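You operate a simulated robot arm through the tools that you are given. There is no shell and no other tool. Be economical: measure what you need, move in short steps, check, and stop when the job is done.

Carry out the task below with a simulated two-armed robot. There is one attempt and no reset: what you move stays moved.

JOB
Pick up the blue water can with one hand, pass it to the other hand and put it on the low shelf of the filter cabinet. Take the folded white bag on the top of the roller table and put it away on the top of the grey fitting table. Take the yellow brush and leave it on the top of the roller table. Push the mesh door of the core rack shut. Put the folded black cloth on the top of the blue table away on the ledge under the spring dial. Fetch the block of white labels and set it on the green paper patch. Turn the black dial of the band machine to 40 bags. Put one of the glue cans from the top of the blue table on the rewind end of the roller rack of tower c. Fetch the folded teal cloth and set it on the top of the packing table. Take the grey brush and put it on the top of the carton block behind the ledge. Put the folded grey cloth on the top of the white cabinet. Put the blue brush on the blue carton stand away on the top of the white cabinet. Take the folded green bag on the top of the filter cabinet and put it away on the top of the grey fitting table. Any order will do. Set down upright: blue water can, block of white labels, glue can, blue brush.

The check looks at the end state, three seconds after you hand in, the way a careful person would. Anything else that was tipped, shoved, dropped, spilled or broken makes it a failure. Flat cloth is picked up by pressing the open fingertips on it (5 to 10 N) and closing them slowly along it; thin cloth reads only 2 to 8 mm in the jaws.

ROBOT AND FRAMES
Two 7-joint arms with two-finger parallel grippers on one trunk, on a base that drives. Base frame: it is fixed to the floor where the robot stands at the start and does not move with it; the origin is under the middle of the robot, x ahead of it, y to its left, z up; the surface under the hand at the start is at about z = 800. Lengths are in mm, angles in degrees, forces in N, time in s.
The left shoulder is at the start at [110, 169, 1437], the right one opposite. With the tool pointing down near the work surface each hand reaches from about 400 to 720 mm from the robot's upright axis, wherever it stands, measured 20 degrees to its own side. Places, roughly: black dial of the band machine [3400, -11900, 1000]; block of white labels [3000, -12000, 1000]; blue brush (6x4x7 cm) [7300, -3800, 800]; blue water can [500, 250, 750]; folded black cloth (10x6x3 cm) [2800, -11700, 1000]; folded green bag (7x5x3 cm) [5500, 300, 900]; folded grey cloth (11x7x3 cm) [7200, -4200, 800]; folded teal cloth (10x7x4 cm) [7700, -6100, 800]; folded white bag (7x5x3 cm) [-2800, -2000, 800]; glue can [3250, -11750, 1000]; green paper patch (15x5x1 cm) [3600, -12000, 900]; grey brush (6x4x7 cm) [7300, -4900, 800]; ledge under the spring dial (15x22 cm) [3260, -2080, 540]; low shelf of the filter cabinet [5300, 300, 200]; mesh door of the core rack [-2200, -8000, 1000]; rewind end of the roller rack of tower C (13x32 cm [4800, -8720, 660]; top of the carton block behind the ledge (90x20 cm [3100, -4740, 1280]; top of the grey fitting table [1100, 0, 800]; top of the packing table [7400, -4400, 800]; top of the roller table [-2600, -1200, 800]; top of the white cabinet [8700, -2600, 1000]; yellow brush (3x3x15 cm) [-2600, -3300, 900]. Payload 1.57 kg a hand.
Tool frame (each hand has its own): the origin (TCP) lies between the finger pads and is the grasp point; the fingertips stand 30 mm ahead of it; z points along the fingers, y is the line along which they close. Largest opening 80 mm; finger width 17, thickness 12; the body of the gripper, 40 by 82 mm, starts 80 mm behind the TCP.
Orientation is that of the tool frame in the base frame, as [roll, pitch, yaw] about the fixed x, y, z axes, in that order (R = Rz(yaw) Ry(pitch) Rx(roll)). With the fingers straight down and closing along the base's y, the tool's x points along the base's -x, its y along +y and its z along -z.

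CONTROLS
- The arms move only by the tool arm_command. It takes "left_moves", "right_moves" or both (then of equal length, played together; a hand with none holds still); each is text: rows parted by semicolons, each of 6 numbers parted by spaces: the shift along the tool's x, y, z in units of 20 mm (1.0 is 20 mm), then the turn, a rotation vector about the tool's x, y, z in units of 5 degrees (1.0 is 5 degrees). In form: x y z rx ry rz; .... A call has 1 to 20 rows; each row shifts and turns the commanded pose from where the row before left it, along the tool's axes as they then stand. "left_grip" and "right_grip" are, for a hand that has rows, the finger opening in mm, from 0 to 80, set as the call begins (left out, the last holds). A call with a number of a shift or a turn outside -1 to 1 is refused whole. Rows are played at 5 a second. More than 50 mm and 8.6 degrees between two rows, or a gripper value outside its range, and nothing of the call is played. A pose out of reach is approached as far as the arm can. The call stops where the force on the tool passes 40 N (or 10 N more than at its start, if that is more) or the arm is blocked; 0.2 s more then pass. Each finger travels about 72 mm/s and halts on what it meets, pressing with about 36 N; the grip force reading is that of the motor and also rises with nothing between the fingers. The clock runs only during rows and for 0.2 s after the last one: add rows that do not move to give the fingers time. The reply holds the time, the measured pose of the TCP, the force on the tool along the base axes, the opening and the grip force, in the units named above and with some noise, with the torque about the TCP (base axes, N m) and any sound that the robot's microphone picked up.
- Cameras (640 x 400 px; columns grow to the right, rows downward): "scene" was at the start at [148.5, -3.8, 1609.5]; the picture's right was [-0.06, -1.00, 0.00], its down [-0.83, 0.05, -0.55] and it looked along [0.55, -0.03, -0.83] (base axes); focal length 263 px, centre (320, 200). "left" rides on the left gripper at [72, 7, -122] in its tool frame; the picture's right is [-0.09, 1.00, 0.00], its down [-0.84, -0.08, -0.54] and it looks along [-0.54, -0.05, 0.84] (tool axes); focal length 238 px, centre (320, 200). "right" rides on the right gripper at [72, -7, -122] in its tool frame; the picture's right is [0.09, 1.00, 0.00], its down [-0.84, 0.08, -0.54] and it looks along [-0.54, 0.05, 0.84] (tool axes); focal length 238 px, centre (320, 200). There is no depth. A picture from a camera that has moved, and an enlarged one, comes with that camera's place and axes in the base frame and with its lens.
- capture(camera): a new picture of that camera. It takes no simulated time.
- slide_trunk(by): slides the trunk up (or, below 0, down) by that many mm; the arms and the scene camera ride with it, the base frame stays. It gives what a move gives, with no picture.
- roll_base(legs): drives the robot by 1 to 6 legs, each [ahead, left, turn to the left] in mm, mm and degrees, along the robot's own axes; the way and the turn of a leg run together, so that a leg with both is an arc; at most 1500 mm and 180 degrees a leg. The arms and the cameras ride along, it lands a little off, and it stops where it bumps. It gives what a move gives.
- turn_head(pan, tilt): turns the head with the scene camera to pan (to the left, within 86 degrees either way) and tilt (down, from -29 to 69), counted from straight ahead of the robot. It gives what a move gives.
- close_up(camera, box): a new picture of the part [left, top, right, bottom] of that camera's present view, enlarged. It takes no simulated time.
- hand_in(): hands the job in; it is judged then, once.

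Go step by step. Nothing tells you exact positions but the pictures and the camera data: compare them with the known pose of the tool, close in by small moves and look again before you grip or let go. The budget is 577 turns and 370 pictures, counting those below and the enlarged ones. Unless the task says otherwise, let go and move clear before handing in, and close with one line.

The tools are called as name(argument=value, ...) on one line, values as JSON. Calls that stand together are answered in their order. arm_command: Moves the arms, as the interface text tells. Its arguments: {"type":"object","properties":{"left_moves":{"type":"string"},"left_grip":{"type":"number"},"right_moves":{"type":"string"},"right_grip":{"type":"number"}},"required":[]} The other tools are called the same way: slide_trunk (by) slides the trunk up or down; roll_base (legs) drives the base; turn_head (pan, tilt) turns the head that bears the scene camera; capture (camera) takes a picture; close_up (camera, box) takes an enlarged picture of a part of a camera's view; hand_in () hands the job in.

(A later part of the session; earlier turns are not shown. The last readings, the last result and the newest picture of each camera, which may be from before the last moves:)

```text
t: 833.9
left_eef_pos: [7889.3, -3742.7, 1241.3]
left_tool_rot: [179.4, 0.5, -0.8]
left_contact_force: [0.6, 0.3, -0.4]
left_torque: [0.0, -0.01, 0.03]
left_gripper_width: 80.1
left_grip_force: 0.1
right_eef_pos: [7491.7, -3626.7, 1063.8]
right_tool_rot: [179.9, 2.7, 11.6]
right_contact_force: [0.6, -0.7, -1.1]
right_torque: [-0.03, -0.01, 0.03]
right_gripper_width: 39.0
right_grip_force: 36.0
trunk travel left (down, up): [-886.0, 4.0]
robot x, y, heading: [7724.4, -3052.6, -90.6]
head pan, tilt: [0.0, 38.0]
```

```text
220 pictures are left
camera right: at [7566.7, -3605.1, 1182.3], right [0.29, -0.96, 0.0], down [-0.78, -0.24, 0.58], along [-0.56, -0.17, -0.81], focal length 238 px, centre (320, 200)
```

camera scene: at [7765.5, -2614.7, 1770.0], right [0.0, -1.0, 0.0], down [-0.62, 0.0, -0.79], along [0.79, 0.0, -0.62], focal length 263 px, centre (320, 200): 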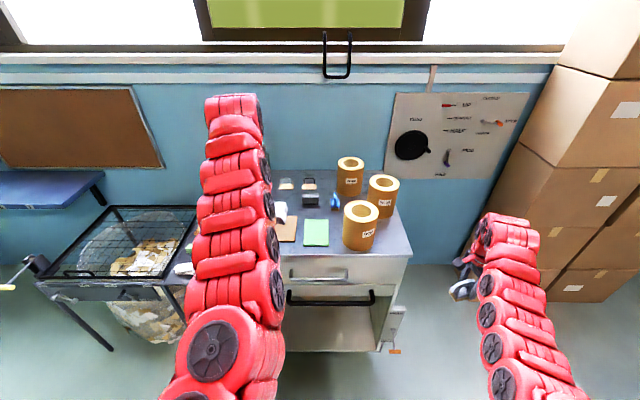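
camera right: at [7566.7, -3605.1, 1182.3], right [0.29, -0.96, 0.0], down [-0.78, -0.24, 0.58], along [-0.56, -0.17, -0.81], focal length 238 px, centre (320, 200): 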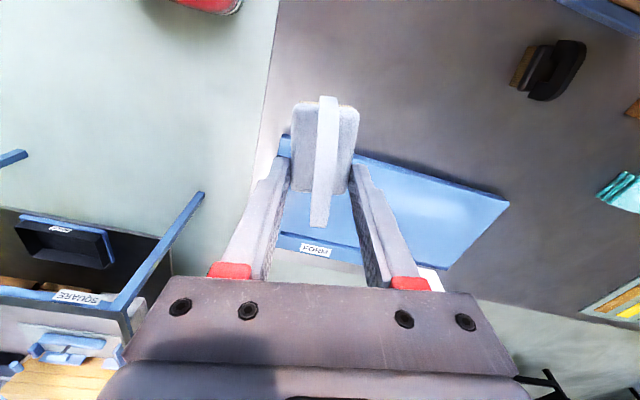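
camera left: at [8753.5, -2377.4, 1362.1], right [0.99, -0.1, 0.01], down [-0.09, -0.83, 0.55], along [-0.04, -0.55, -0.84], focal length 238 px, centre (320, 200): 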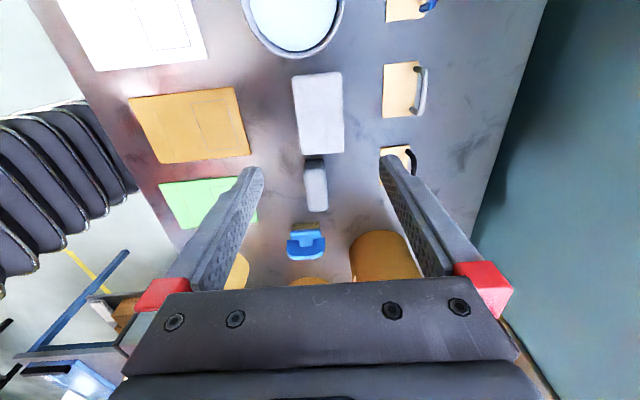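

The spot under the hand is bare table. Rolling 35 mm ahead and lowering.

roll_base(legs=[[35, 0, 0]])

arm_command(right_moves="0 0 1 0 0 0;0 0 1 0 0 0;0 0 1 0 0 0;0 0 1 0 0 0;0 0 1 0 0 0;0 0 1 0 0 0;0 0 1 0 0 0;0 0 1 0 0 0;0 0 1 0 0 0;0 0 1 0 0 0;0 0 0.9 0 0 0")

capture(camera="right")

```text
t: 834.7
left_eef_pos: [7890.4, -3770.8, 1243.4]
left_tool_rot: [179.0, 0.6, -0.8]
left_contact_force: [0.3, 1.2, 0.3]
left_torque: [-0.07, 0.0, -0.02]
left_gripper_width: 80.1
left_grip_force: 0.0
right_eef_pos: [7492.5, -3656.7, 1067.0]
right_tool_rot: [179.8, 2.7, 11.6]
right_contact_force: [-0.8, 0.4, -0.7]
right_torque: [-0.07, -0.02, -0.01]
right_gripper_width: 39.0
right_grip_force: 35.9
trunk travel left (down, up): [-886.0, 4.0]
robot x, y, heading: [7722.1, -3083.8, -90.7]
head pan, tilt: [0.0, 38.0]
```

```text
t: 837.1
left_eef_pos: [7890.7, -3777.8, 1240.6]
left_tool_rot: [179.3, 0.4, -0.8]
left_contact_force: [-0.2, 0.0, 0.8]
left_torque: [-0.01, 0.02, -0.02]
left_gripper_width: 80.0
left_grip_force: 0.1
right_eef_pos: [7483.2, -3662.6, 845.3]
right_tool_rot: [-180.0, 2.7, 11.5]
right_contact_force: [-0.1, -1.2, -1.6]
right_torque: [0.01, 0.01, -0.02]
right_gripper_width: 39.2
right_grip_force: 35.7
trunk travel left (down, up): [-886.0, 4.0]
robot x, y, heading: [7725.0, -3083.3, -90.6]
head pan, tilt: [0.0, 38.0]
```

```text
219 pictures are left
camera right: at [7557.5, -3642.8, 963.1], right [0.29, -0.96, 0.0], down [-0.78, -0.24, 0.58], along [-0.56, -0.16, -0.81], focal length 238 px, centre (320, 200)
```

right: 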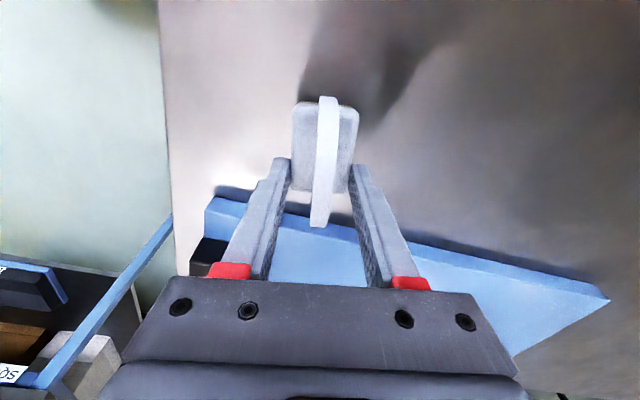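

arm_command(right_moves="0 0 0.6 0 0.5 0;0 0 0.2 0 0 0;0 0 0.15 0 0 0;0 0 0 0 0 0")

```text
t: 838.1
left_eef_pos: [7891.2, -3774.8, 1242.3]
left_tool_rot: [179.2, 0.5, -0.8]
left_contact_force: [0.2, 0.0, 1.1]
left_torque: [0.0, 0.02, 0.04]
left_gripper_width: 79.9
left_grip_force: 0.1
right_eef_pos: [7483.5, -3662.6, 828.4]
right_tool_rot: [179.8, 0.3, 11.7]
right_contact_force: [0.9, 0.8, 29.7]
right_torque: [0.08, -0.01, 0.0]
right_gripper_width: 39.0
right_grip_force: 36.0
trunk travel left (down, up): [-886.0, 4.0]
robot x, y, heading: [7723.7, -3085.2, -90.5]
head pan, tilt: [0.0, 38.0]
```

Touchdown. Releasing, rising, and moving the right hand aside; then shifting the base so the left hand comes over the brush.

arm_command(right_moves="0 0 -0.1 0 0 0;0 0 0 0 0 0;0 0 0 0 0 0", right_grip=80)

arm_command(right_moves="0 0 -1 0 0 0;0 0 -1 0 0 0;0 0 -1 0 0 0;0 0 -1 0 0 0;0 0 -1 0 0 0;0 0 -1 0 0 0;0 0 -1 0 0 0;0 0 -1 0 0 0;0 0 -1 0 0 0;0 0 -1 0 0 0;-1 0 0 0 0 0;-1 0 0 0 0 0;-1 0 0 0 0 0;-1 0 0 0 0 0;-1 0 0 0 0 0")

roll_base(legs=[[0, -390, 0]])

capture(camera="left")

```text
t: 838.9
left_eef_pos: [7890.1, -3777.6, 1240.9]
left_tool_rot: [179.4, 0.5, -0.8]
left_contact_force: [-0.2, -0.9, 0.0]
left_torque: [0.04, 0.02, 0.01]
left_gripper_width: 79.9
left_grip_force: 0.1
right_eef_pos: [7482.7, -3662.7, 826.6]
right_tool_rot: [-180.0, 0.2, 11.5]
right_contact_force: [-0.4, 0.2, -0.2]
right_torque: [-0.02, 0.01, 0.0]
right_gripper_width: 79.9
right_grip_force: 0.2
trunk travel left (down, up): [-886.0, 4.0]
robot x, y, heading: [7723.1, -3083.4, -90.6]
head pan, tilt: [0.0, 38.0]
```

```text
t: 842.1
left_eef_pos: [7889.2, -3777.8, 1240.1]
left_tool_rot: [179.4, 0.4, -0.8]
left_contact_force: [0.1, 0.4, 0.7]
left_torque: [-0.02, 0.0, -0.01]
left_gripper_width: 80.3
left_grip_force: 0.1
right_eef_pos: [7379.5, -3714.9, 1009.3]
right_tool_rot: [-179.9, 0.2, 11.6]
right_contact_force: [0.1, 0.0, -0.4]
right_torque: [-0.02, 0.01, 0.02]
right_gripper_width: 80.0
right_grip_force: 0.1
right hand out of reach, approached as far as the arm can: row 7, 8, 9, 10
trunk travel left (down, up): [-886.0, 4.0]
robot x, y, heading: [7723.6, -3084.6, -90.6]
head pan, tilt: [0.0, 38.0]
```

```text
t: 844.6
left_eef_pos: [7496.5, -3774.1, 1240.3]
left_tool_rot: [179.4, 0.5, -0.8]
left_contact_force: [-0.1, -0.2, -0.2]
left_torque: [0.0, 0.01, -0.02]
left_gripper_width: 79.8
left_grip_force: 0.0
right_eef_pos: [6986.2, -3713.2, 1010.7]
right_tool_rot: [-179.9, 0.3, 11.6]
right_contact_force: [0.1, -0.1, -0.1]
right_torque: [-0.01, 0.01, 0.03]
right_gripper_width: 80.0
right_grip_force: 0.0
trunk travel left (down, up): [-886.0, 4.0]
robot x, y, heading: [7329.8, -3081.7, -90.7]
head pan, tilt: [0.0, 38.0]
```

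```text
218 pictures are left
camera left: at [7570.0, -3778.7, 1361.3], right [-0.11, -0.99, 0.01], down [-0.83, 0.1, 0.55], along [-0.55, 0.05, -0.84], focal length 238 px, centre (320, 200)
```

left: 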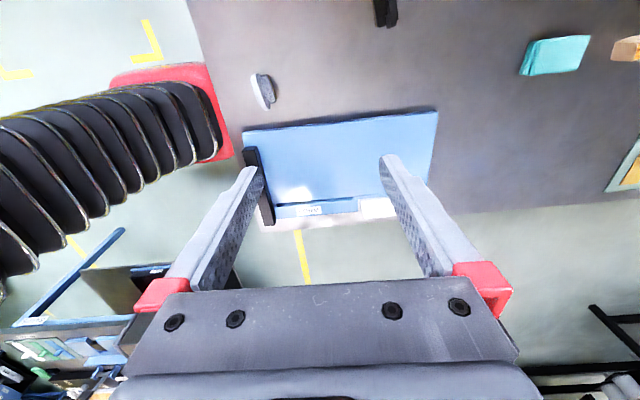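

The brush stands at ≈[7483, -3662]. Lowering the left hand, pulling it back over the brush and aligning.

arm_command(left_moves="0 0 1 0 0 -0.5;0 0 1 0 0 -0.5;0 0 1 0 0 -0.5;0 0 1 0 0 -0.5;0 0 1 0 0 -0.46;0 0 1 0 0 0;0 0 1 0 0 0;0 0 1 0 0 0;0 0 1 0 0 0;0 0 1 0 0 0;0 0 1 0 0 0;0 0 1 0 0 0;-0.2 -1 0 0 0 0;-0.2 -1 0 0 0 0;-0.2 -1 0 0 0 0;-0.2 -1 0 0 0 0;-0.2 -1 0 0 0 0;-0.4 -0.4 0 0 0 0")

capture(camera="left")

```text
t: 848.4
left_eef_pos: [7443.7, -3675.0, 999.3]
left_tool_rot: [179.5, 0.6, 11.5]
left_contact_force: [-0.5, -0.2, -0.5]
left_torque: [0.0, 0.0, 0.05]
left_gripper_width: 79.7
left_grip_force: 0.0
right_eef_pos: [6985.4, -3710.9, 1011.1]
right_tool_rot: [-179.9, 0.1, 11.6]
right_contact_force: [-0.1, 0.2, 0.1]
right_torque: [-0.01, 0.0, 0.0]
right_gripper_width: 80.1
right_grip_force: 0.1
trunk travel left (down, up): [-886.0, 4.0]
robot x, y, heading: [7333.2, -3080.9, -90.4]
head pan, tilt: [0.0, 38.0]
```

```text
217 pictures are left
camera left: at [7518.3, -3665.1, 1120.9], right [0.11, -0.99, 0.01], down [-0.83, -0.09, 0.55], along [-0.55, -0.07, -0.84], focal length 238 px, centre (320, 200)
```

left: 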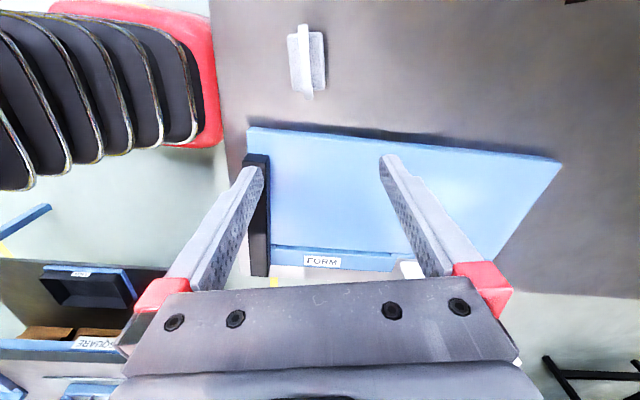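

arm_command(left_moves="0.8 -0.1 0 0 0 0;0.8 -0.1 0 0 0 0;0.8 -0.07 0 0 0 0;0 0 1 0 0 0;0 0 1 0 0 0;0 0 1 0 0 0;0 0 1 0 0 0;0 0 1 0 0 0")

capture(camera="left")

```text
t: 850.2
left_eef_pos: [7490.6, -3660.1, 897.9]
left_tool_rot: [179.6, 0.6, 11.4]
left_contact_force: [0.3, 0.2, 0.4]
left_torque: [0.02, -0.03, -0.04]
left_gripper_width: 80.0
left_grip_force: 0.0
right_eef_pos: [6985.8, -3712.8, 1010.7]
right_tool_rot: [-179.9, 0.1, 11.6]
right_contact_force: [-1.3, -0.4, 0.1]
right_torque: [0.03, 0.0, -0.03]
right_gripper_width: 80.0
right_grip_force: 0.0
trunk travel left (down, up): [-886.0, 4.0]
robot x, y, heading: [7333.0, -3078.9, -90.4]
head pan, tilt: [0.0, 38.0]
```

```text
216 pictures are left
camera left: at [7563.7, -3650.9, 1019.5], right [0.11, -0.99, 0.01], down [-0.83, -0.08, 0.55], along [-0.55, -0.07, -0.84], focal length 238 px, centre (320, 200)
```

left: 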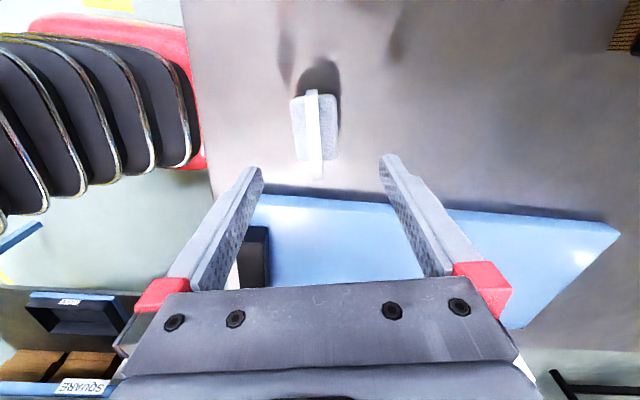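

arm_command(left_moves="0.5 -0.1 1 0 0 0;0 0 1 0 0 0;0 0 1 0 0 0;0 0 0.5 0 0 0;0 0 0 0 0 0")

arm_command(left_moves="0 0 0 0 0 0;0 0 0 0 0 0;0 0 0 0 0 0;0 0 0 0 0 0", left_grip=10)

arm_command(left_moves="0 0 -1 0 0 0;0 0 -1 0 0 0;0 0 -1 0 0 0;0 0 -1 0 0 0;0 0 -1 0 0 0;0 0 -1 0 0 0;0 0 -1 0 0 0;0 0 -1 0 0 0")

capture(camera="left")

```text
t: 851.4
left_eef_pos: [7498.4, -3659.5, 830.1]
left_tool_rot: [179.5, 0.7, 11.4]
left_contact_force: [0.1, 0.2, 0.8]
left_torque: [0.01, 0.01, 0.0]
left_gripper_width: 79.8
left_grip_force: 0.1
right_eef_pos: [6984.2, -3712.0, 1011.5]
right_tool_rot: [-179.9, 0.1, 11.6]
right_contact_force: [-0.3, 0.2, 0.6]
right_torque: [-0.02, -0.01, 0.0]
right_gripper_width: 80.1
right_grip_force: 0.1
trunk travel left (down, up): [-886.0, 4.0]
robot x, y, heading: [7329.4, -3078.2, -90.5]
head pan, tilt: [0.0, 38.0]
```

```text
t: 852.4
left_eef_pos: [7499.4, -3659.2, 830.3]
left_tool_rot: [179.5, 0.6, 11.5]
left_contact_force: [0.2, -0.3, 0.7]
left_torque: [-0.02, -0.01, -0.01]
left_gripper_width: 39.0
left_grip_force: 35.7
right_eef_pos: [6986.3, -3712.0, 1010.8]
right_tool_rot: [-179.9, 0.2, 11.6]
right_contact_force: [-0.3, 0.3, -0.1]
right_torque: [0.03, -0.02, -0.03]
right_gripper_width: 80.2
right_grip_force: 0.0
trunk travel left (down, up): [-886.0, 4.0]
robot x, y, heading: [7331.9, -3079.7, -90.6]
head pan, tilt: [0.0, 38.0]
```

```text
t: 854.2
left_eef_pos: [7499.6, -3658.3, 989.2]
left_tool_rot: [179.5, 0.6, 11.5]
left_contact_force: [-1.0, 0.7, -1.2]
left_torque: [-0.01, 0.02, -0.03]
left_gripper_width: 38.9
left_grip_force: 35.5
right_eef_pos: [6984.4, -3712.1, 1010.4]
right_tool_rot: [-179.9, 0.1, 11.6]
right_contact_force: [0.5, -0.2, 0.5]
right_torque: [0.02, 0.0, 0.02]
right_gripper_width: 80.0
right_grip_force: 0.2
trunk travel left (down, up): [-886.0, 4.0]
robot x, y, heading: [7329.7, -3082.1, -90.7]
head pan, tilt: [0.0, 38.0]
```

```text
215 pictures are left
camera left: at [7573.2, -3647.3, 1109.6], right [0.11, -0.99, 0.01], down [-0.83, -0.09, 0.55], along [-0.55, -0.07, -0.84], focal length 238 px, centre (320, 200)
```

left: 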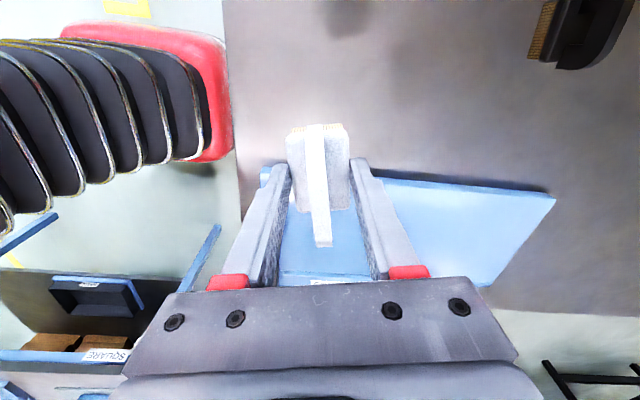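

The left hand now holds the brush. Driving around again toward the carton block: reverse north, turn west, follow the aisle, then south.

roll_base(legs=[[-1490, 0, 0], [0, 0, -89.4], [1490, 0, 0], [1490, 0, 0], [1490, 0, 0]])

```text
t: 886.5
left_eef_pos: [2299.7, -1475.7, 988.6]
left_tool_rot: [179.6, 0.6, -81.0]
left_contact_force: [-0.4, -0.9, 0.0]
left_torque: [0.04, -0.02, -0.01]
left_gripper_width: 39.0
left_grip_force: 35.8
right_eef_pos: [2265.8, -959.6, 1010.3]
right_tool_rot: [-179.9, 0.1, -80.7]
right_contact_force: [-0.2, -0.6, -0.2]
right_torque: [-0.01, -0.03, 0.01]
right_gripper_width: 79.9
right_grip_force: 0.0
trunk travel left (down, up): [-886.0, 4.0]
robot x, y, heading: [2881.8, -1330.7, 177.1]
head pan, tilt: [0.0, 38.0]
```

roll_base(legs=[[0, 0, 2.9], [1480, 130, 0], [1490, 0, 0], [160, 0, 0], [0, 1300, 0], [0, 780, 0]])

roll_base(legs=[[0, 0, 90]])

turn_head(pan=60, tilt=15)

capture(camera="scene")

```text
t: 912.3
left_eef_pos: [-851.0, -3705.3, 988.5]
left_tool_rot: [179.6, 0.6, -78.1]
left_contact_force: [1.1, -0.8, -0.2]
left_torque: [-0.01, -0.02, -0.03]
left_gripper_width: 39.0
left_grip_force: 36.1
right_eef_pos: [-909.3, -3191.3, 1009.8]
right_tool_rot: [-180.0, 0.1, -78.0]
right_contact_force: [0.1, -0.4, 0.5]
right_torque: [0.03, 0.0, -0.02]
right_gripper_width: 80.0
right_grip_force: 0.1
trunk travel left (down, up): [-886.0, 4.0]
robot x, y, heading: [-274.9, -3533.9, 179.7]
head pan, tilt: [0.0, 38.0]
```

```text
t: 916.6
left_eef_pos: [-89.4, -4104.1, 987.2]
left_tool_rot: [179.5, 0.6, 13.3]
left_contact_force: [-0.2, -0.4, -1.3]
left_torque: [-0.02, 0.01, 0.01]
left_gripper_width: 39.0
left_grip_force: 36.4
right_eef_pos: [-601.3, -4176.6, 1010.8]
right_tool_rot: [-179.9, 0.2, 13.3]
right_contact_force: [0.9, -0.1, -0.3]
right_torque: [0.03, 0.0, -0.01]
right_gripper_width: 79.9
right_grip_force: 0.0
trunk travel left (down, up): [-886.0, 4.0]
robot x, y, heading: [-276.4, -3534.6, -88.8]
head pan, tilt: [0.0, 38.0]
```

```text
t: 917.9
left_eef_pos: [-89.1, -4105.1, 988.0]
left_tool_rot: [179.5, 0.6, 13.2]
left_contact_force: [0.2, 0.4, -1.1]
left_torque: [0.0, 0.02, 0.01]
left_gripper_width: 39.1
left_grip_force: 36.0
right_eef_pos: [-600.1, -4175.9, 1009.3]
right_tool_rot: [-179.8, 0.2, 13.5]
right_contact_force: [0.3, 0.1, -0.6]
right_torque: [0.0, 0.01, 0.0]
right_gripper_width: 79.8
right_grip_force: 0.1
trunk travel left (down, up): [-886.0, 4.0]
robot x, y, heading: [-275.9, -3531.9, -88.8]
head pan, tilt: [60.0, 15.0]
```

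```text
214 pictures are left
camera scene: at [-193.6, -3658.4, 1806.5], right [-0.48, -0.88, 0.0], down [-0.23, 0.12, -0.97], along [0.85, -0.46, -0.26], focal length 263 px, centre (320, 200)
```

scene: 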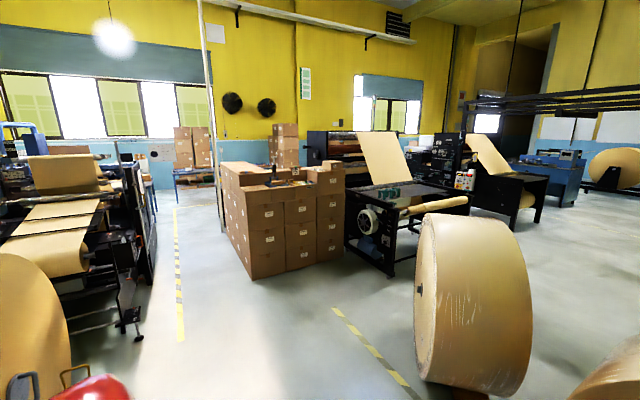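

I'll strafe east to just before the block, raise the left hand, and look at its top closely.

roll_base(legs=[[0, 1200, -1.2], [0, 1150, 0]])

turn_head(pan=45, tilt=20)

capture(camera="scene")

close_up(camera="scene", box=[230, 120, 520, 320])

```text
t: 929.5
left_eef_pos: [2243.5, -4135.8, 989.3]
left_tool_rot: [179.5, 0.6, 11.6]
left_contact_force: [-0.2, 0.7, -0.9]
left_torque: [-0.04, -0.01, 0.03]
left_gripper_width: 39.2
left_grip_force: 36.1
right_eef_pos: [1730.7, -4191.0, 1011.6]
right_tool_rot: [-179.9, 0.1, 11.6]
right_contact_force: [-0.7, 0.5, -0.8]
right_torque: [0.01, 0.02, 0.01]
right_gripper_width: 79.8
right_grip_force: 0.0
trunk travel left (down, up): [-886.0, 4.0]
robot x, y, heading: [2075.2, -3560.8, -90.4]
head pan, tilt: [60.0, 15.0]
```

```text
t: 930.2
left_eef_pos: [2245.1, -4136.0, 989.6]
left_tool_rot: [179.6, 0.6, 11.7]
left_contact_force: [-0.3, 0.0, -0.4]
left_torque: [-0.01, 0.01, -0.03]
left_gripper_width: 39.0
left_grip_force: 36.2
right_eef_pos: [1731.5, -4190.8, 1012.0]
right_tool_rot: [-180.0, 0.1, 11.7]
right_contact_force: [0.1, 1.1, 0.1]
right_torque: [-0.04, -0.01, -0.02]
right_gripper_width: 79.9
right_grip_force: 0.1
trunk travel left (down, up): [-886.0, 4.0]
robot x, y, heading: [2071.7, -3559.3, -90.5]
head pan, tilt: [45.0, 20.0]
```

```text
213 pictures are left
camera scene: at [2138.0, -3704.6, 1798.4], right [-0.71, -0.7, 0.0], down [-0.24, 0.24, -0.94], along [0.66, -0.67, -0.34], focal length 263 px, centre (320, 200)
```

scene: 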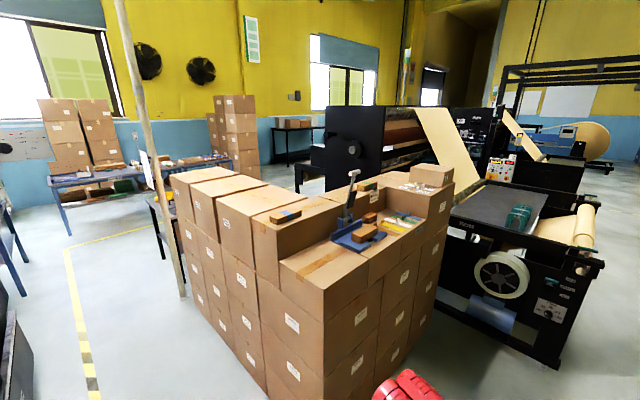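

```text
2.00 times, centred on (375, 220) of scene
camera zoom: at [2138.0, -3704.6, 1798.4], right [-0.71, -0.7, 0.0], down [-0.24, 0.24, -0.94], along [0.66, -0.67, -0.34], focal length 525 px, centre (210, 160)
```

zoom: 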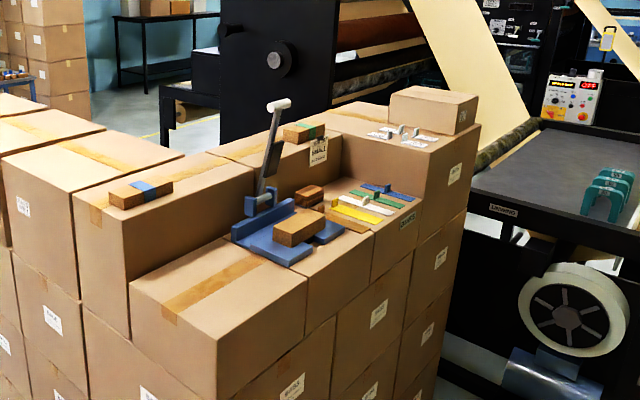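

Now it's clear: the top strip spans x≈2966–3176, y≈-4290…-5190, with a banded block at the north end and another at the south; the middle is free. I'll raise the left hand to its maximum here.

arm_command(left_moves="0 1 0 0 0 0;0 1 0 0 0 0;0 1 0 0 0 0;0 1 -1 0 0 0;0 0 -1 0 0 0;0 0 -1 0 0 0;0 0 -1 0 0 0;0 0 -1 0 0 0;0 0 -1 0 0 0;0 0 -1 0 0 0;0 0 -1 0 0 0;0 0 -1 0 0 0;0 0.2 -1 0 0 0;0 0.3 -1 0 0 0;0 0.3 -1 0 0 0;0 0.3 -1 0 0 0;0 0.3 -1 0 0 0;0 0.3 -1 0 0 0;0 0.3 -1 0 0 0;0 0.3 -1 0 0 0")

```text
t: 934.4
left_eef_pos: [2273.4, -4254.4, 1331.0]
left_tool_rot: [179.6, 0.6, 11.5]
left_contact_force: [0.3, -0.1, -1.6]
left_torque: [0.02, 0.01, 0.01]
left_gripper_width: 39.1
left_grip_force: 35.7
right_eef_pos: [1732.0, -4191.4, 1009.9]
right_tool_rot: [-179.9, 0.2, 11.7]
right_contact_force: [0.5, 0.5, -0.3]
right_torque: [0.01, -0.03, -0.01]
right_gripper_width: 80.2
right_grip_force: 0.0
trunk travel left (down, up): [-886.0, 4.0]
robot x, y, heading: [2072.8, -3557.7, -90.6]
head pan, tilt: [45.0, 20.0]
```

arm_command(left_moves="0 0 -1 0 0 0;0 0 -1 0 0 0;0 0 -1 0 0 0;0 0 -1 0 0 0")

slide_trunk(by=4)

```text
t: 935.4
left_eef_pos: [2273.3, -4269.0, 1348.7]
left_tool_rot: [179.5, 0.5, 11.5]
left_contact_force: [-0.2, -1.0, -1.0]
left_torque: [-0.01, -0.02, 0.01]
left_gripper_width: 39.2
left_grip_force: 36.0
left hand out of reach, approached as far as the arm can: row 1, 2, 3, 4
right_eef_pos: [1730.3, -4189.9, 1010.4]
right_tool_rot: [-179.9, 0.1, 11.7]
right_contact_force: [-0.3, 0.0, 0.4]
right_torque: [0.0, -0.01, 0.03]
right_gripper_width: 79.9
right_grip_force: 0.1
trunk travel left (down, up): [-886.0, 4.0]
robot x, y, heading: [2075.9, -3557.7, -90.1]
head pan, tilt: [45.0, 20.0]
```

```text
t: 936.0
left_eef_pos: [2275.4, -4269.8, 1353.7]
left_tool_rot: [179.6, 0.6, 11.6]
left_contact_force: [-1.3, 0.7, -1.7]
left_torque: [0.02, 0.01, 0.02]
left_gripper_width: 39.2
left_grip_force: 35.9
right_eef_pos: [1731.5, -4188.9, 1014.1]
right_tool_rot: [-179.9, 0.1, 11.6]
right_contact_force: [-0.1, 0.2, 0.4]
right_torque: [-0.01, 0.01, 0.0]
right_gripper_width: 80.0
right_grip_force: 0.1
trunk travel left (down, up): [-890.0, 0.0]
robot x, y, heading: [2076.9, -3559.2, -90.3]
head pan, tilt: [45.0, 20.0]
```

Brush bottom is now at z≈1303. Strafing toward the block, then checking with the left camera.

roll_base(legs=[[-40, 710, 0]])

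capture(camera="left")

capture(camera="scene")

```text
t: 939.8
left_eef_pos: [2971.2, -4235.0, 1354.7]
left_tool_rot: [179.4, 0.5, 11.6]
left_contact_force: [-0.2, -0.5, -0.6]
left_torque: [-0.02, -0.02, -0.01]
left_gripper_width: 38.8
left_grip_force: 35.6
right_eef_pos: [2427.8, -4156.6, 1014.7]
right_tool_rot: [-179.9, 0.1, 11.7]
right_contact_force: [0.6, -0.9, -0.8]
right_torque: [0.0, -0.02, -0.01]
right_gripper_width: 80.4
right_grip_force: 0.1
trunk travel left (down, up): [-890.0, 0.0]
robot x, y, heading: [2776.4, -3524.0, -90.5]
head pan, tilt: [45.0, 20.0]
```

```text
211 pictures are left
camera left: at [3044.4, -4224.4, 1474.5], right [0.11, -0.99, 0.01], down [-0.83, -0.09, 0.55], along [-0.55, -0.07, -0.84], focal length 238 px, centre (320, 200)
```

left: 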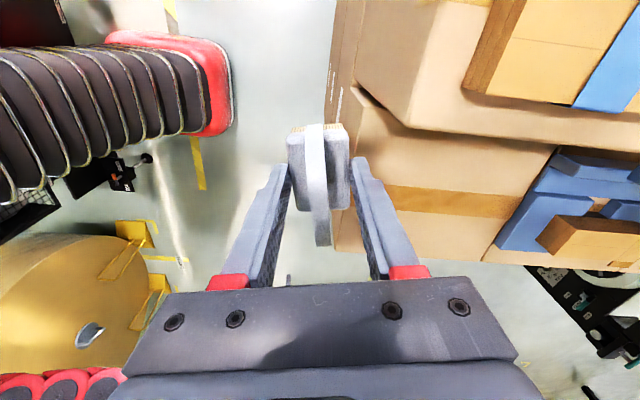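

```text
210 pictures are left
camera scene: at [2834.5, -3670.3, 1802.4], right [-0.71, -0.7, 0.0], down [-0.24, 0.24, -0.94], along [0.66, -0.67, -0.34], focal length 263 px, centre (320, 200)
```

scene: 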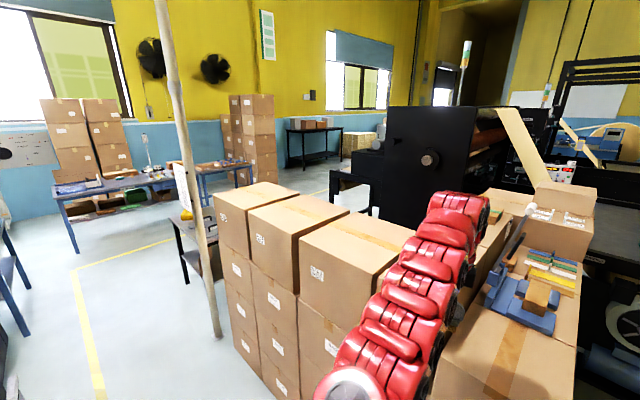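

The path just west of the banded block (x≈2975) is clear. Advancing 310 mm.

roll_base(legs=[[310, 0, 0.5]])

capture(camera="left")

```text
t: 941.9
left_eef_pos: [2973.0, -4544.9, 1353.6]
left_tool_rot: [179.4, 0.6, 11.8]
left_contact_force: [0.2, -0.1, 0.4]
left_torque: [0.05, -0.01, 0.02]
left_gripper_width: 38.9
left_grip_force: 35.7
right_eef_pos: [2429.7, -4467.9, 1015.4]
right_tool_rot: [179.9, 0.2, 11.9]
right_contact_force: [-0.1, 0.3, -0.7]
right_torque: [-0.02, 0.02, 0.02]
right_gripper_width: 79.6
right_grip_force: 0.0
trunk travel left (down, up): [-890.0, 0.0]
robot x, y, heading: [2772.4, -3834.9, -90.0]
head pan, tilt: [45.0, 20.0]
```

```text
209 pictures are left
camera left: at [3046.8, -4532.5, 1475.4], right [0.11, -0.99, 0.01], down [-0.83, -0.09, 0.55], along [-0.55, -0.07, -0.84], focal length 238 px, centre (320, 200)
```

left: 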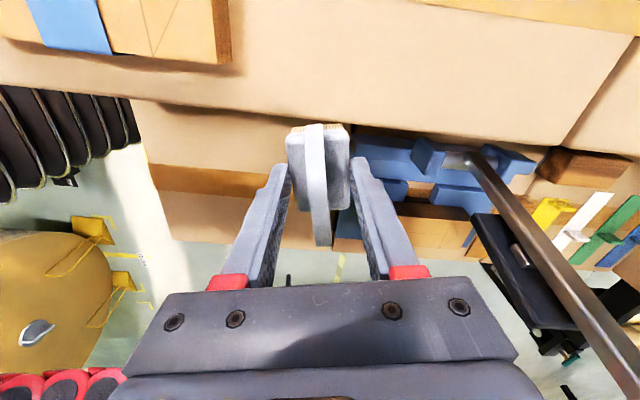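

The banded block ends at y≈-4480, so I'll shift 98 mm east to be over the strip's middle, then lower.

roll_base(legs=[[12, 98, 0]])

arm_command(left_moves="0 0 0.6 0 0 0;0 0 0.4 0 0 0;0 0 0 0 0 0")

capture(camera="left")

```text
t: 943.0
left_eef_pos: [3066.1, -4557.3, 1353.5]
left_tool_rot: [179.4, 0.5, 11.7]
left_contact_force: [-0.1, -0.7, -1.6]
left_torque: [-0.01, -0.03, 0.03]
left_gripper_width: 38.9
left_grip_force: 36.6
right_eef_pos: [2522.7, -4479.8, 1014.5]
right_tool_rot: [-179.9, -0.1, 11.8]
right_contact_force: [-1.1, -0.7, 0.2]
right_torque: [0.0, -0.02, -0.01]
right_gripper_width: 79.7
right_grip_force: 0.0
trunk travel left (down, up): [-890.0, 0.0]
robot x, y, heading: [2866.7, -3845.0, -90.1]
head pan, tilt: [45.0, 20.0]
```

```text
t: 943.8
left_eef_pos: [3066.1, -4558.3, 1337.9]
left_tool_rot: [179.0, 0.6, 11.7]
left_contact_force: [1.7, -8.6, 28.6]
left_torque: [-0.17, 0.14, -0.11]
left_gripper_width: 39.3
left_grip_force: 36.5
right_eef_pos: [2522.9, -4478.6, 1014.5]
right_tool_rot: [179.9, 0.0, 11.8]
right_contact_force: [-0.8, 0.1, 0.0]
right_torque: [-0.02, -0.03, 0.0]
right_gripper_width: 79.7
right_grip_force: 0.1
trunk travel left (down, up): [-890.0, 0.0]
robot x, y, heading: [2868.6, -3849.4, -90.0]
head pan, tilt: [45.0, 20.0]
```

```text
208 pictures are left
camera left: at [3139.2, -4545.4, 1458.0], right [0.11, -0.99, 0.02], down [-0.83, -0.08, 0.55], along [-0.54, -0.08, -0.84], focal length 238 px, centre (320, 200)
```

left: 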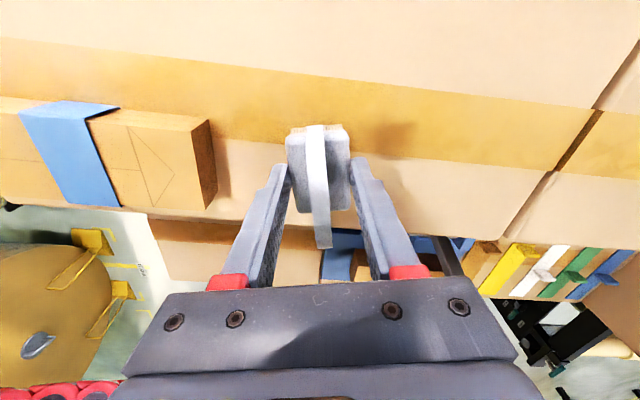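

Touchdown (top z≈1288). I'll open, rise as far as possible, and slide out westward along the brush's long axis.

arm_command(left_moves="0 0 -0.1 0 0 0;0 0 0 0 0 0;0 0 0 0 0 0", left_grip=80)

arm_command(left_moves="-0.5 0 -0.2 0 0 0;-1 0 -0.2 0 0 0;-1 0 -0.2 0 0 0;-1 0 0 0 0 0;-1 0 0 0 0 0")

capture(camera="left")

```text
t: 944.6
left_eef_pos: [3067.1, -4557.7, 1335.2]
left_tool_rot: [179.5, 0.5, 11.7]
left_contact_force: [0.3, 0.0, 0.2]
left_torque: [-0.02, 0.0, -0.01]
left_gripper_width: 80.1
left_grip_force: 0.1
right_eef_pos: [2524.4, -4481.0, 1015.2]
right_tool_rot: [-179.9, 0.1, 11.8]
right_contact_force: [0.3, -0.2, 0.0]
right_torque: [0.02, 0.06, 0.01]
right_gripper_width: 79.8
right_grip_force: 0.1
trunk travel left (down, up): [-890.0, 0.0]
robot x, y, heading: [2866.2, -3846.4, -90.1]
head pan, tilt: [45.0, 20.0]
```

```text
t: 945.8
left_eef_pos: [2980.6, -4558.3, 1334.0]
left_tool_rot: [179.5, 0.6, 11.8]
left_contact_force: [-0.1, 0.0, -0.5]
left_torque: [0.04, -0.01, -0.03]
left_gripper_width: 80.0
left_grip_force: 0.0
left hand out of reach, approached as far as the arm can: row 3, 5
right_eef_pos: [2524.4, -4481.0, 1014.6]
right_tool_rot: [-179.9, 0.1, 11.9]
right_contact_force: [0.0, -0.3, 0.0]
right_torque: [-0.03, -0.02, 0.01]
right_gripper_width: 80.0
right_grip_force: 0.1
trunk travel left (down, up): [-890.0, 0.0]
robot x, y, heading: [2866.8, -3848.1, -90.0]
head pan, tilt: [45.0, 20.0]
```

```text
207 pictures are left
camera left: at [3053.2, -4547.7, 1454.5], right [0.11, -0.99, 0.01], down [-0.83, -0.09, 0.55], along [-0.55, -0.07, -0.84], focal length 238 px, centre (320, 200)
```

left: 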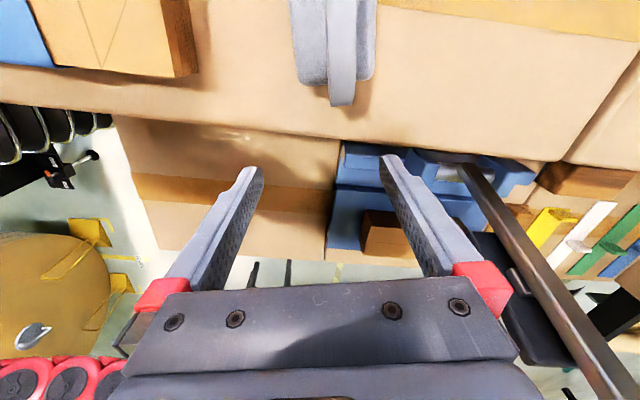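

The grey brush stands on the strip. Backing out northward.

roll_base(legs=[[-330, 0, 0], [0, -700, 0]])

turn_head(pan=40, tilt=20)

close_up(camera="scene", box=[150, 120, 440, 300])

```text
t: 951.5
left_eef_pos: [2272.4, -4227.7, 1333.7]
left_tool_rot: [179.5, 0.6, 12.0]
left_contact_force: [0.3, -0.3, 1.0]
left_torque: [0.02, -0.02, -0.03]
left_gripper_width: 79.8
left_grip_force: 0.0
right_eef_pos: [1816.2, -4151.8, 1014.3]
right_tool_rot: [-180.0, 0.2, 12.1]
right_contact_force: [-1.3, 0.0, -0.1]
right_torque: [-0.02, -0.01, 0.0]
right_gripper_width: 79.8
right_grip_force: 0.2
trunk travel left (down, up): [-890.0, 0.0]
robot x, y, heading: [2154.3, -3518.7, -89.5]
head pan, tilt: [45.0, 20.0]
```

```text
t: 952.2
left_eef_pos: [2271.0, -4228.9, 1333.7]
left_tool_rot: [179.5, 0.6, 12.0]
left_contact_force: [-0.4, 0.9, -0.1]
left_torque: [-0.01, 0.01, 0.01]
left_gripper_width: 80.0
left_grip_force: 0.1
right_eef_pos: [1816.4, -4152.4, 1014.7]
right_tool_rot: [-180.0, 0.0, 12.1]
right_contact_force: [0.6, 0.1, -0.1]
right_torque: [0.02, 0.02, -0.02]
right_gripper_width: 79.9
right_grip_force: 0.0
trunk travel left (down, up): [-890.0, 0.0]
robot x, y, heading: [2156.9, -3519.0, -90.0]
head pan, tilt: [40.0, 20.0]
```

```text
2.21 times, centred on (295, 210) of scene
camera zoom: at [2212.7, -3669.0, 1802.4], right [-0.77, -0.64, 0.0], down [-0.22, 0.26, -0.94], along [0.6, -0.72, -0.34], focal length 580 px, centre (375, 178)
```

zoom: 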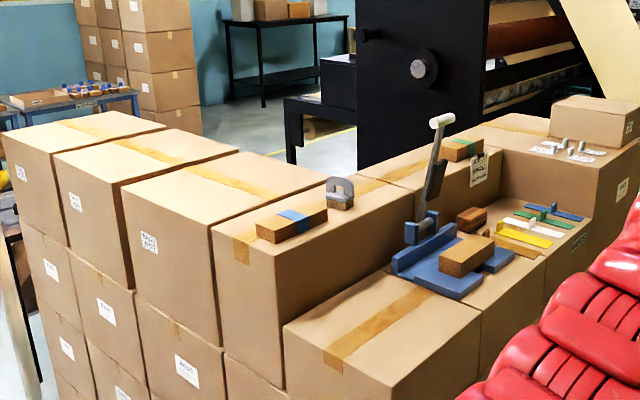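

The grey brush is upright on the strip. Now south: I'll look from here toward the south-west to plan the route to the core rack and the blue table.

roll_base(legs=[[0, -700, 0]])

turn_head(pan=0, tilt=12)

capture(camera="scene")

turn_head(pan=-60, tilt=12)

capture(camera="scene")

```text
t: 956.0
left_eef_pos: [1573.0, -4227.4, 1333.9]
left_tool_rot: [179.5, 0.6, 11.8]
left_contact_force: [-0.8, -0.9, 0.6]
left_torque: [0.0, 0.02, 0.02]
left_gripper_width: 79.8
left_grip_force: 0.1
right_eef_pos: [1118.2, -4151.7, 1015.2]
right_tool_rot: [-180.0, 0.2, 11.9]
right_contact_force: [-0.7, -0.1, 0.0]
right_torque: [-0.04, -0.01, -0.02]
right_gripper_width: 80.2
right_grip_force: 0.0
trunk travel left (down, up): [-890.0, 0.0]
robot x, y, heading: [1459.6, -3514.8, -90.1]
head pan, tilt: [40.0, 20.0]
```

```text
t: 957.1
left_eef_pos: [1574.1, -4227.6, 1334.3]
left_tool_rot: [179.5, 0.6, 11.8]
left_contact_force: [0.5, 0.2, -0.1]
left_torque: [-0.04, -0.01, -0.02]
left_gripper_width: 79.9
left_grip_force: 0.1
right_eef_pos: [1117.8, -4149.6, 1014.4]
right_tool_rot: [-179.9, 0.1, 11.9]
right_contact_force: [0.2, 0.3, -0.9]
right_torque: [-0.01, 0.03, 0.0]
right_gripper_width: 80.0
right_grip_force: 0.1
trunk travel left (down, up): [-890.0, 0.0]
robot x, y, heading: [1460.1, -3518.1, -90.0]
head pan, tilt: [0.0, 12.0]
```

```text
205 pictures are left
camera scene: at [1457.0, -3690.2, 1815.4], right [-1.0, 0.0, 0.0], down [0.0, 0.21, -0.98], along [0.0, -0.98, -0.21], focal length 263 px, centre (320, 200)
```

scene: 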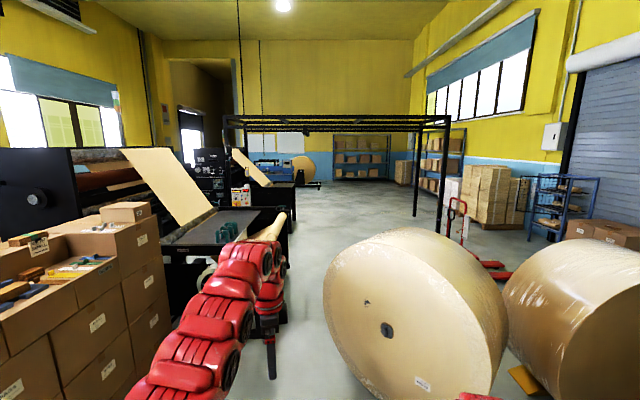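

```text
t: 958.4
left_eef_pos: [1572.0, -4228.0, 1333.8]
left_tool_rot: [179.6, 0.6, 11.7]
left_contact_force: [0.1, 0.3, -0.6]
left_torque: [-0.03, -0.02, -0.02]
left_gripper_width: 79.7
left_grip_force: 0.0
right_eef_pos: [1116.8, -4150.7, 1016.2]
right_tool_rot: [-179.9, 0.1, 12.0]
right_contact_force: [-0.1, -0.4, 0.4]
right_torque: [-0.01, 0.0, 0.02]
right_gripper_width: 80.0
right_grip_force: 0.1
trunk travel left (down, up): [-890.0, 0.0]
robot x, y, heading: [1457.3, -3520.6, -90.3]
head pan, tilt: [-60.0, 12.0]
```

```text
204 pictures are left
camera scene: at [1375.9, -3643.5, 1815.4], right [-0.5, 0.87, 0.0], down [0.18, 0.1, -0.98], along [-0.85, -0.49, -0.21], focal length 263 px, centre (320, 200)
```

scene: 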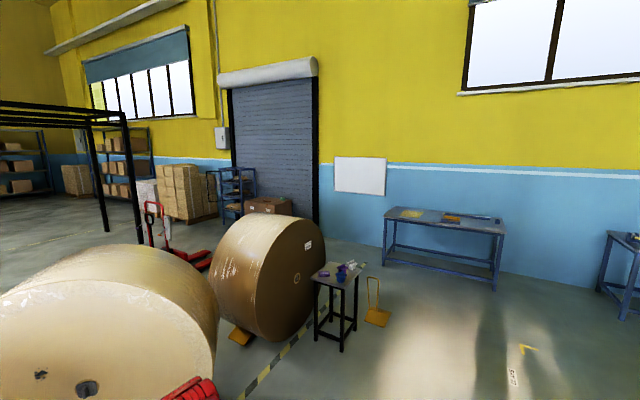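

The way south is along the west: between the wall tables and the yellow stand (x≈-1600). Driving there.

roll_base(legs=[[0, -1490, 0], [0, -1490, 0], [0, -80, 0], [1400, 0, 0], [1000, 0, 0]])

turn_head(pan=-10, tilt=15)

capture(camera="scene")

```text
t: 984.7
left_eef_pos: [-1479.6, -6610.5, 1334.4]
left_tool_rot: [179.5, 0.7, 12.5]
left_contact_force: [0.6, 0.5, -0.4]
left_torque: [0.02, -0.01, -0.01]
left_gripper_width: 80.1
left_grip_force: 0.2
right_eef_pos: [-1935.9, -6539.4, 1014.7]
right_tool_rot: [-179.9, 0.1, 12.7]
right_contact_force: [0.0, -0.8, 0.0]
right_torque: [-0.01, 0.01, 0.02]
right_gripper_width: 79.9
right_grip_force: 0.0
trunk travel left (down, up): [-890.0, 0.0]
robot x, y, heading: [-1603.5, -5902.5, -89.6]
head pan, tilt: [-60.0, 12.0]
```

```text
t: 985.9
left_eef_pos: [-1479.3, -6610.6, 1334.7]
left_tool_rot: [179.5, 0.6, 12.5]
left_contact_force: [0.6, 0.7, 0.0]
left_torque: [0.0, 0.05, 0.01]
left_gripper_width: 79.8
left_grip_force: 0.1
right_eef_pos: [-1935.3, -6539.6, 1014.7]
right_tool_rot: [-179.9, 0.2, 12.6]
right_contact_force: [0.0, 0.1, -0.3]
right_torque: [0.0, 0.02, -0.01]
right_gripper_width: 80.2
right_grip_force: 0.0
trunk travel left (down, up): [-890.0, 0.0]
robot x, y, heading: [-1600.4, -5898.9, -89.3]
head pan, tilt: [-10.0, 15.0]
```

```text
203 pictures are left
camera scene: at [-1618.5, -6074.1, 1810.6], right [-0.99, 0.17, 0.0], down [0.04, 0.26, -0.97], along [-0.16, -0.95, -0.26], focal length 263 px, centre (320, 200)
```

scene: 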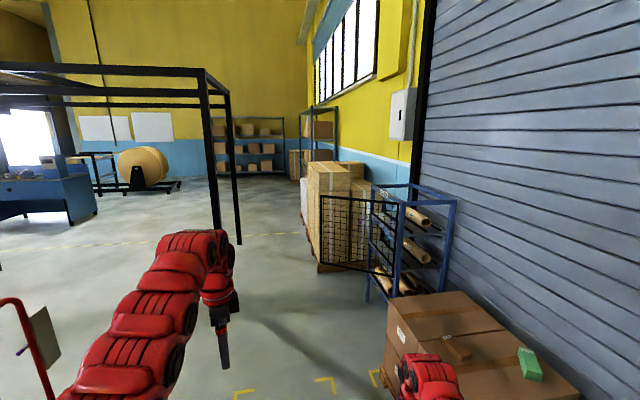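

close_up(camera="scene", box=[290, 160, 480, 320])

```text
2.50 times, centred on (385, 240) of scene
camera zoom: at [-1618.5, -6074.1, 1810.6], right [-0.99, 0.17, 0.0], down [0.04, 0.26, -0.97], along [-0.16, -0.95, -0.26], focal length 656 px, centre (158, 100)
```

zoom: 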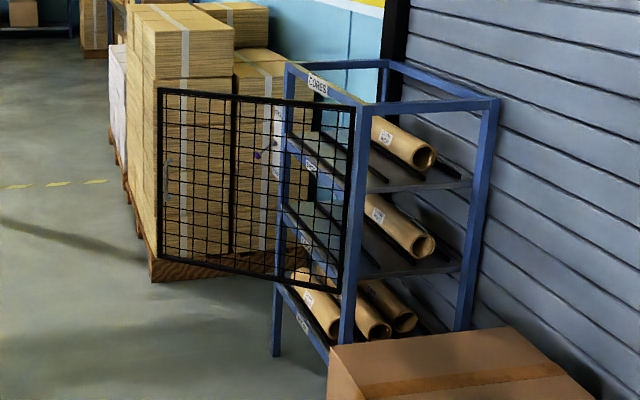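

The mesh door is hinged at the rack's near post and stands open ~60° toward the east; it must swing away from me (south-west). I'll face south-west (heading -135) and push with the closed right hand. First position the hand just in front of the door.

arm_command(right_moves="0 0 0 0 0 0;0 0 0 0 0 0;0 0 0 0 0 0;0 0 0 0 0 0;0 0 0 0 0 0", right_grip=0)

roll_base(legs=[[0, 0, -45.7], [620, 768, 0], [550, 680, 0]])

turn_head(pan=-15, tilt=35)

capture(camera="scene")

```text
t: 987.1
left_eef_pos: [-1479.2, -6611.2, 1333.9]
left_tool_rot: [179.5, 0.6, 12.5]
left_contact_force: [-0.2, -0.1, 0.4]
left_torque: [0.0, -0.02, 0.0]
left_gripper_width: 80.1
left_grip_force: 0.0
right_eef_pos: [-1936.7, -6538.5, 1013.3]
right_tool_rot: [-179.9, 0.1, 12.5]
right_contact_force: [0.2, -0.3, -0.7]
right_torque: [-0.01, 0.01, 0.04]
right_gripper_width: 0.3
right_grip_force: 21.4
trunk travel left (down, up): [-890.0, 0.0]
robot x, y, heading: [-1600.8, -5903.1, -89.6]
head pan, tilt: [-10.0, 15.0]
```

```text
t: 993.8
left_eef_pos: [-1939.9, -7407.5, 1331.9]
left_tool_rot: [179.7, 0.7, -33.0]
left_contact_force: [-0.5, -0.5, -0.7]
left_torque: [0.03, 0.04, -0.01]
left_gripper_width: 79.8
left_grip_force: 0.1
right_eef_pos: [-2206.3, -7029.6, 1014.9]
right_tool_rot: [-179.7, 0.1, -33.0]
right_contact_force: [-0.1, 0.9, 0.4]
right_torque: [0.04, 0.02, -0.02]
right_gripper_width: 0.0
right_grip_force: 20.8
trunk travel left (down, up): [-890.0, 0.0]
robot x, y, heading: [-1519.0, -6825.1, -135.1]
head pan, tilt: [-10.0, 15.0]
stopped in leg 2: the robot was blocked; the commanded pose is now the measured one
```

```text
t: 994.6
left_eef_pos: [-1941.1, -7403.5, 1333.3]
left_tool_rot: [179.6, 0.6, -33.1]
left_contact_force: [0.8, -0.3, -0.8]
left_torque: [-0.01, -0.04, 0.0]
left_gripper_width: 79.8
left_grip_force: 0.1
right_eef_pos: [-2209.6, -7026.7, 1013.8]
right_tool_rot: [-179.8, 0.1, -33.0]
right_contact_force: [0.4, -0.2, 0.7]
right_torque: [0.0, -0.02, 0.01]
right_gripper_width: 0.1
right_grip_force: 20.8
trunk travel left (down, up): [-890.0, 0.0]
robot x, y, heading: [-1520.9, -6816.7, -135.1]
head pan, tilt: [-15.0, 35.0]
```

```text
201 pictures are left
camera scene: at [-1655.6, -6920.8, 1778.6], right [-0.5, 0.87, 0.0], down [0.5, 0.29, -0.82], along [-0.71, -0.41, -0.57], focal length 263 px, centre (320, 200)
```

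scene: 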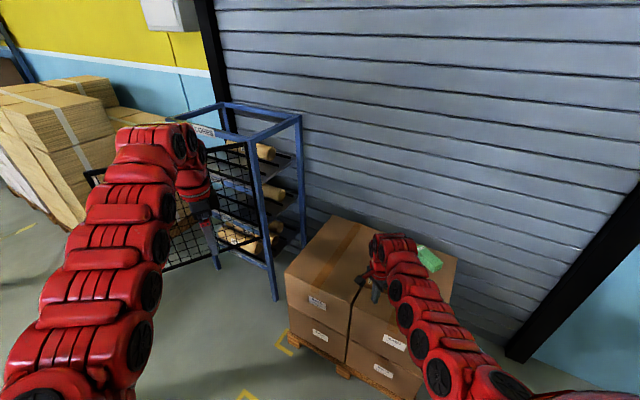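

Blocked; the pallet jack's forks may be on my left. Looking there.

turn_head(pan=60, tilt=45)

capture(camera="scene")

```text
t: 996.1
left_eef_pos: [-1939.3, -7403.8, 1333.3]
left_tool_rot: [179.5, 0.6, -33.1]
left_contact_force: [0.1, 0.1, -0.8]
left_torque: [0.02, 0.0, 0.0]
left_gripper_width: 80.0
left_grip_force: 0.2
right_eef_pos: [-2208.3, -7027.5, 1014.8]
right_tool_rot: [-179.9, 0.1, -33.0]
right_contact_force: [-0.7, 0.4, -0.3]
right_torque: [-0.02, 0.04, 0.02]
right_gripper_width: 0.0
right_grip_force: 21.4
trunk travel left (down, up): [-890.0, 0.0]
robot x, y, heading: [-1517.8, -6823.8, -135.1]
head pan, tilt: [60.0, 45.0]
```

```text
200 pictures are left
camera scene: at [-1557.8, -6955.7, 1763.7], right [-0.97, -0.26, 0.0], down [-0.18, 0.68, -0.71], along [0.18, -0.68, -0.71], focal length 263 px, centre (320, 200)
```

scene: 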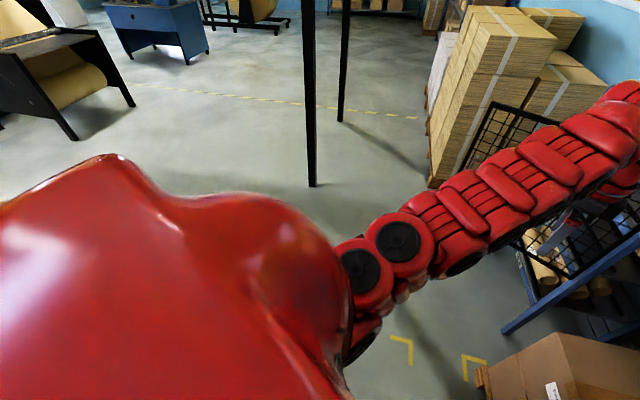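

turn_head(pan=86, tilt=60)

capture(camera="scene")

```text
t: 997.0
left_eef_pos: [-1941.9, -7404.3, 1332.4]
left_tool_rot: [179.6, 0.5, -33.2]
left_contact_force: [0.9, -0.4, 0.3]
left_torque: [0.0, 0.0, 0.02]
left_gripper_width: 79.8
left_grip_force: 0.0
right_eef_pos: [-2207.8, -7027.1, 1013.5]
right_tool_rot: [-179.8, 0.1, -32.9]
right_contact_force: [-0.1, 0.5, 0.1]
right_torque: [-0.01, -0.01, 0.04]
right_gripper_width: 0.0
right_grip_force: 21.4
trunk travel left (down, up): [-890.0, 0.0]
robot x, y, heading: [-1518.0, -6822.0, -135.0]
head pan, tilt: [85.9, 60.0]
```

```text
199 pictures are left
camera scene: at [-1535.2, -6927.5, 1744.3], right [-0.76, -0.65, 0.0], down [-0.57, 0.66, -0.5], along [0.33, -0.38, -0.87], focal length 263 px, centre (320, 200)
```

scene: 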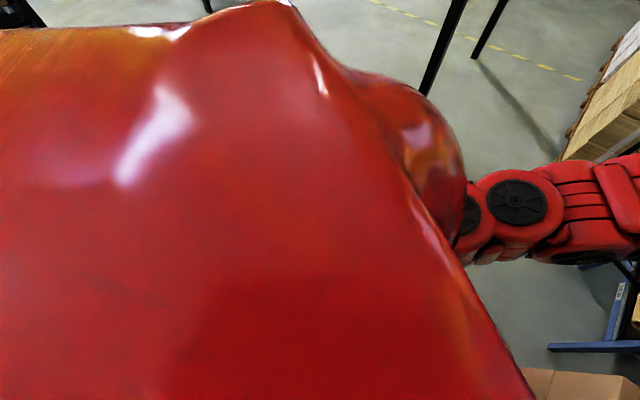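

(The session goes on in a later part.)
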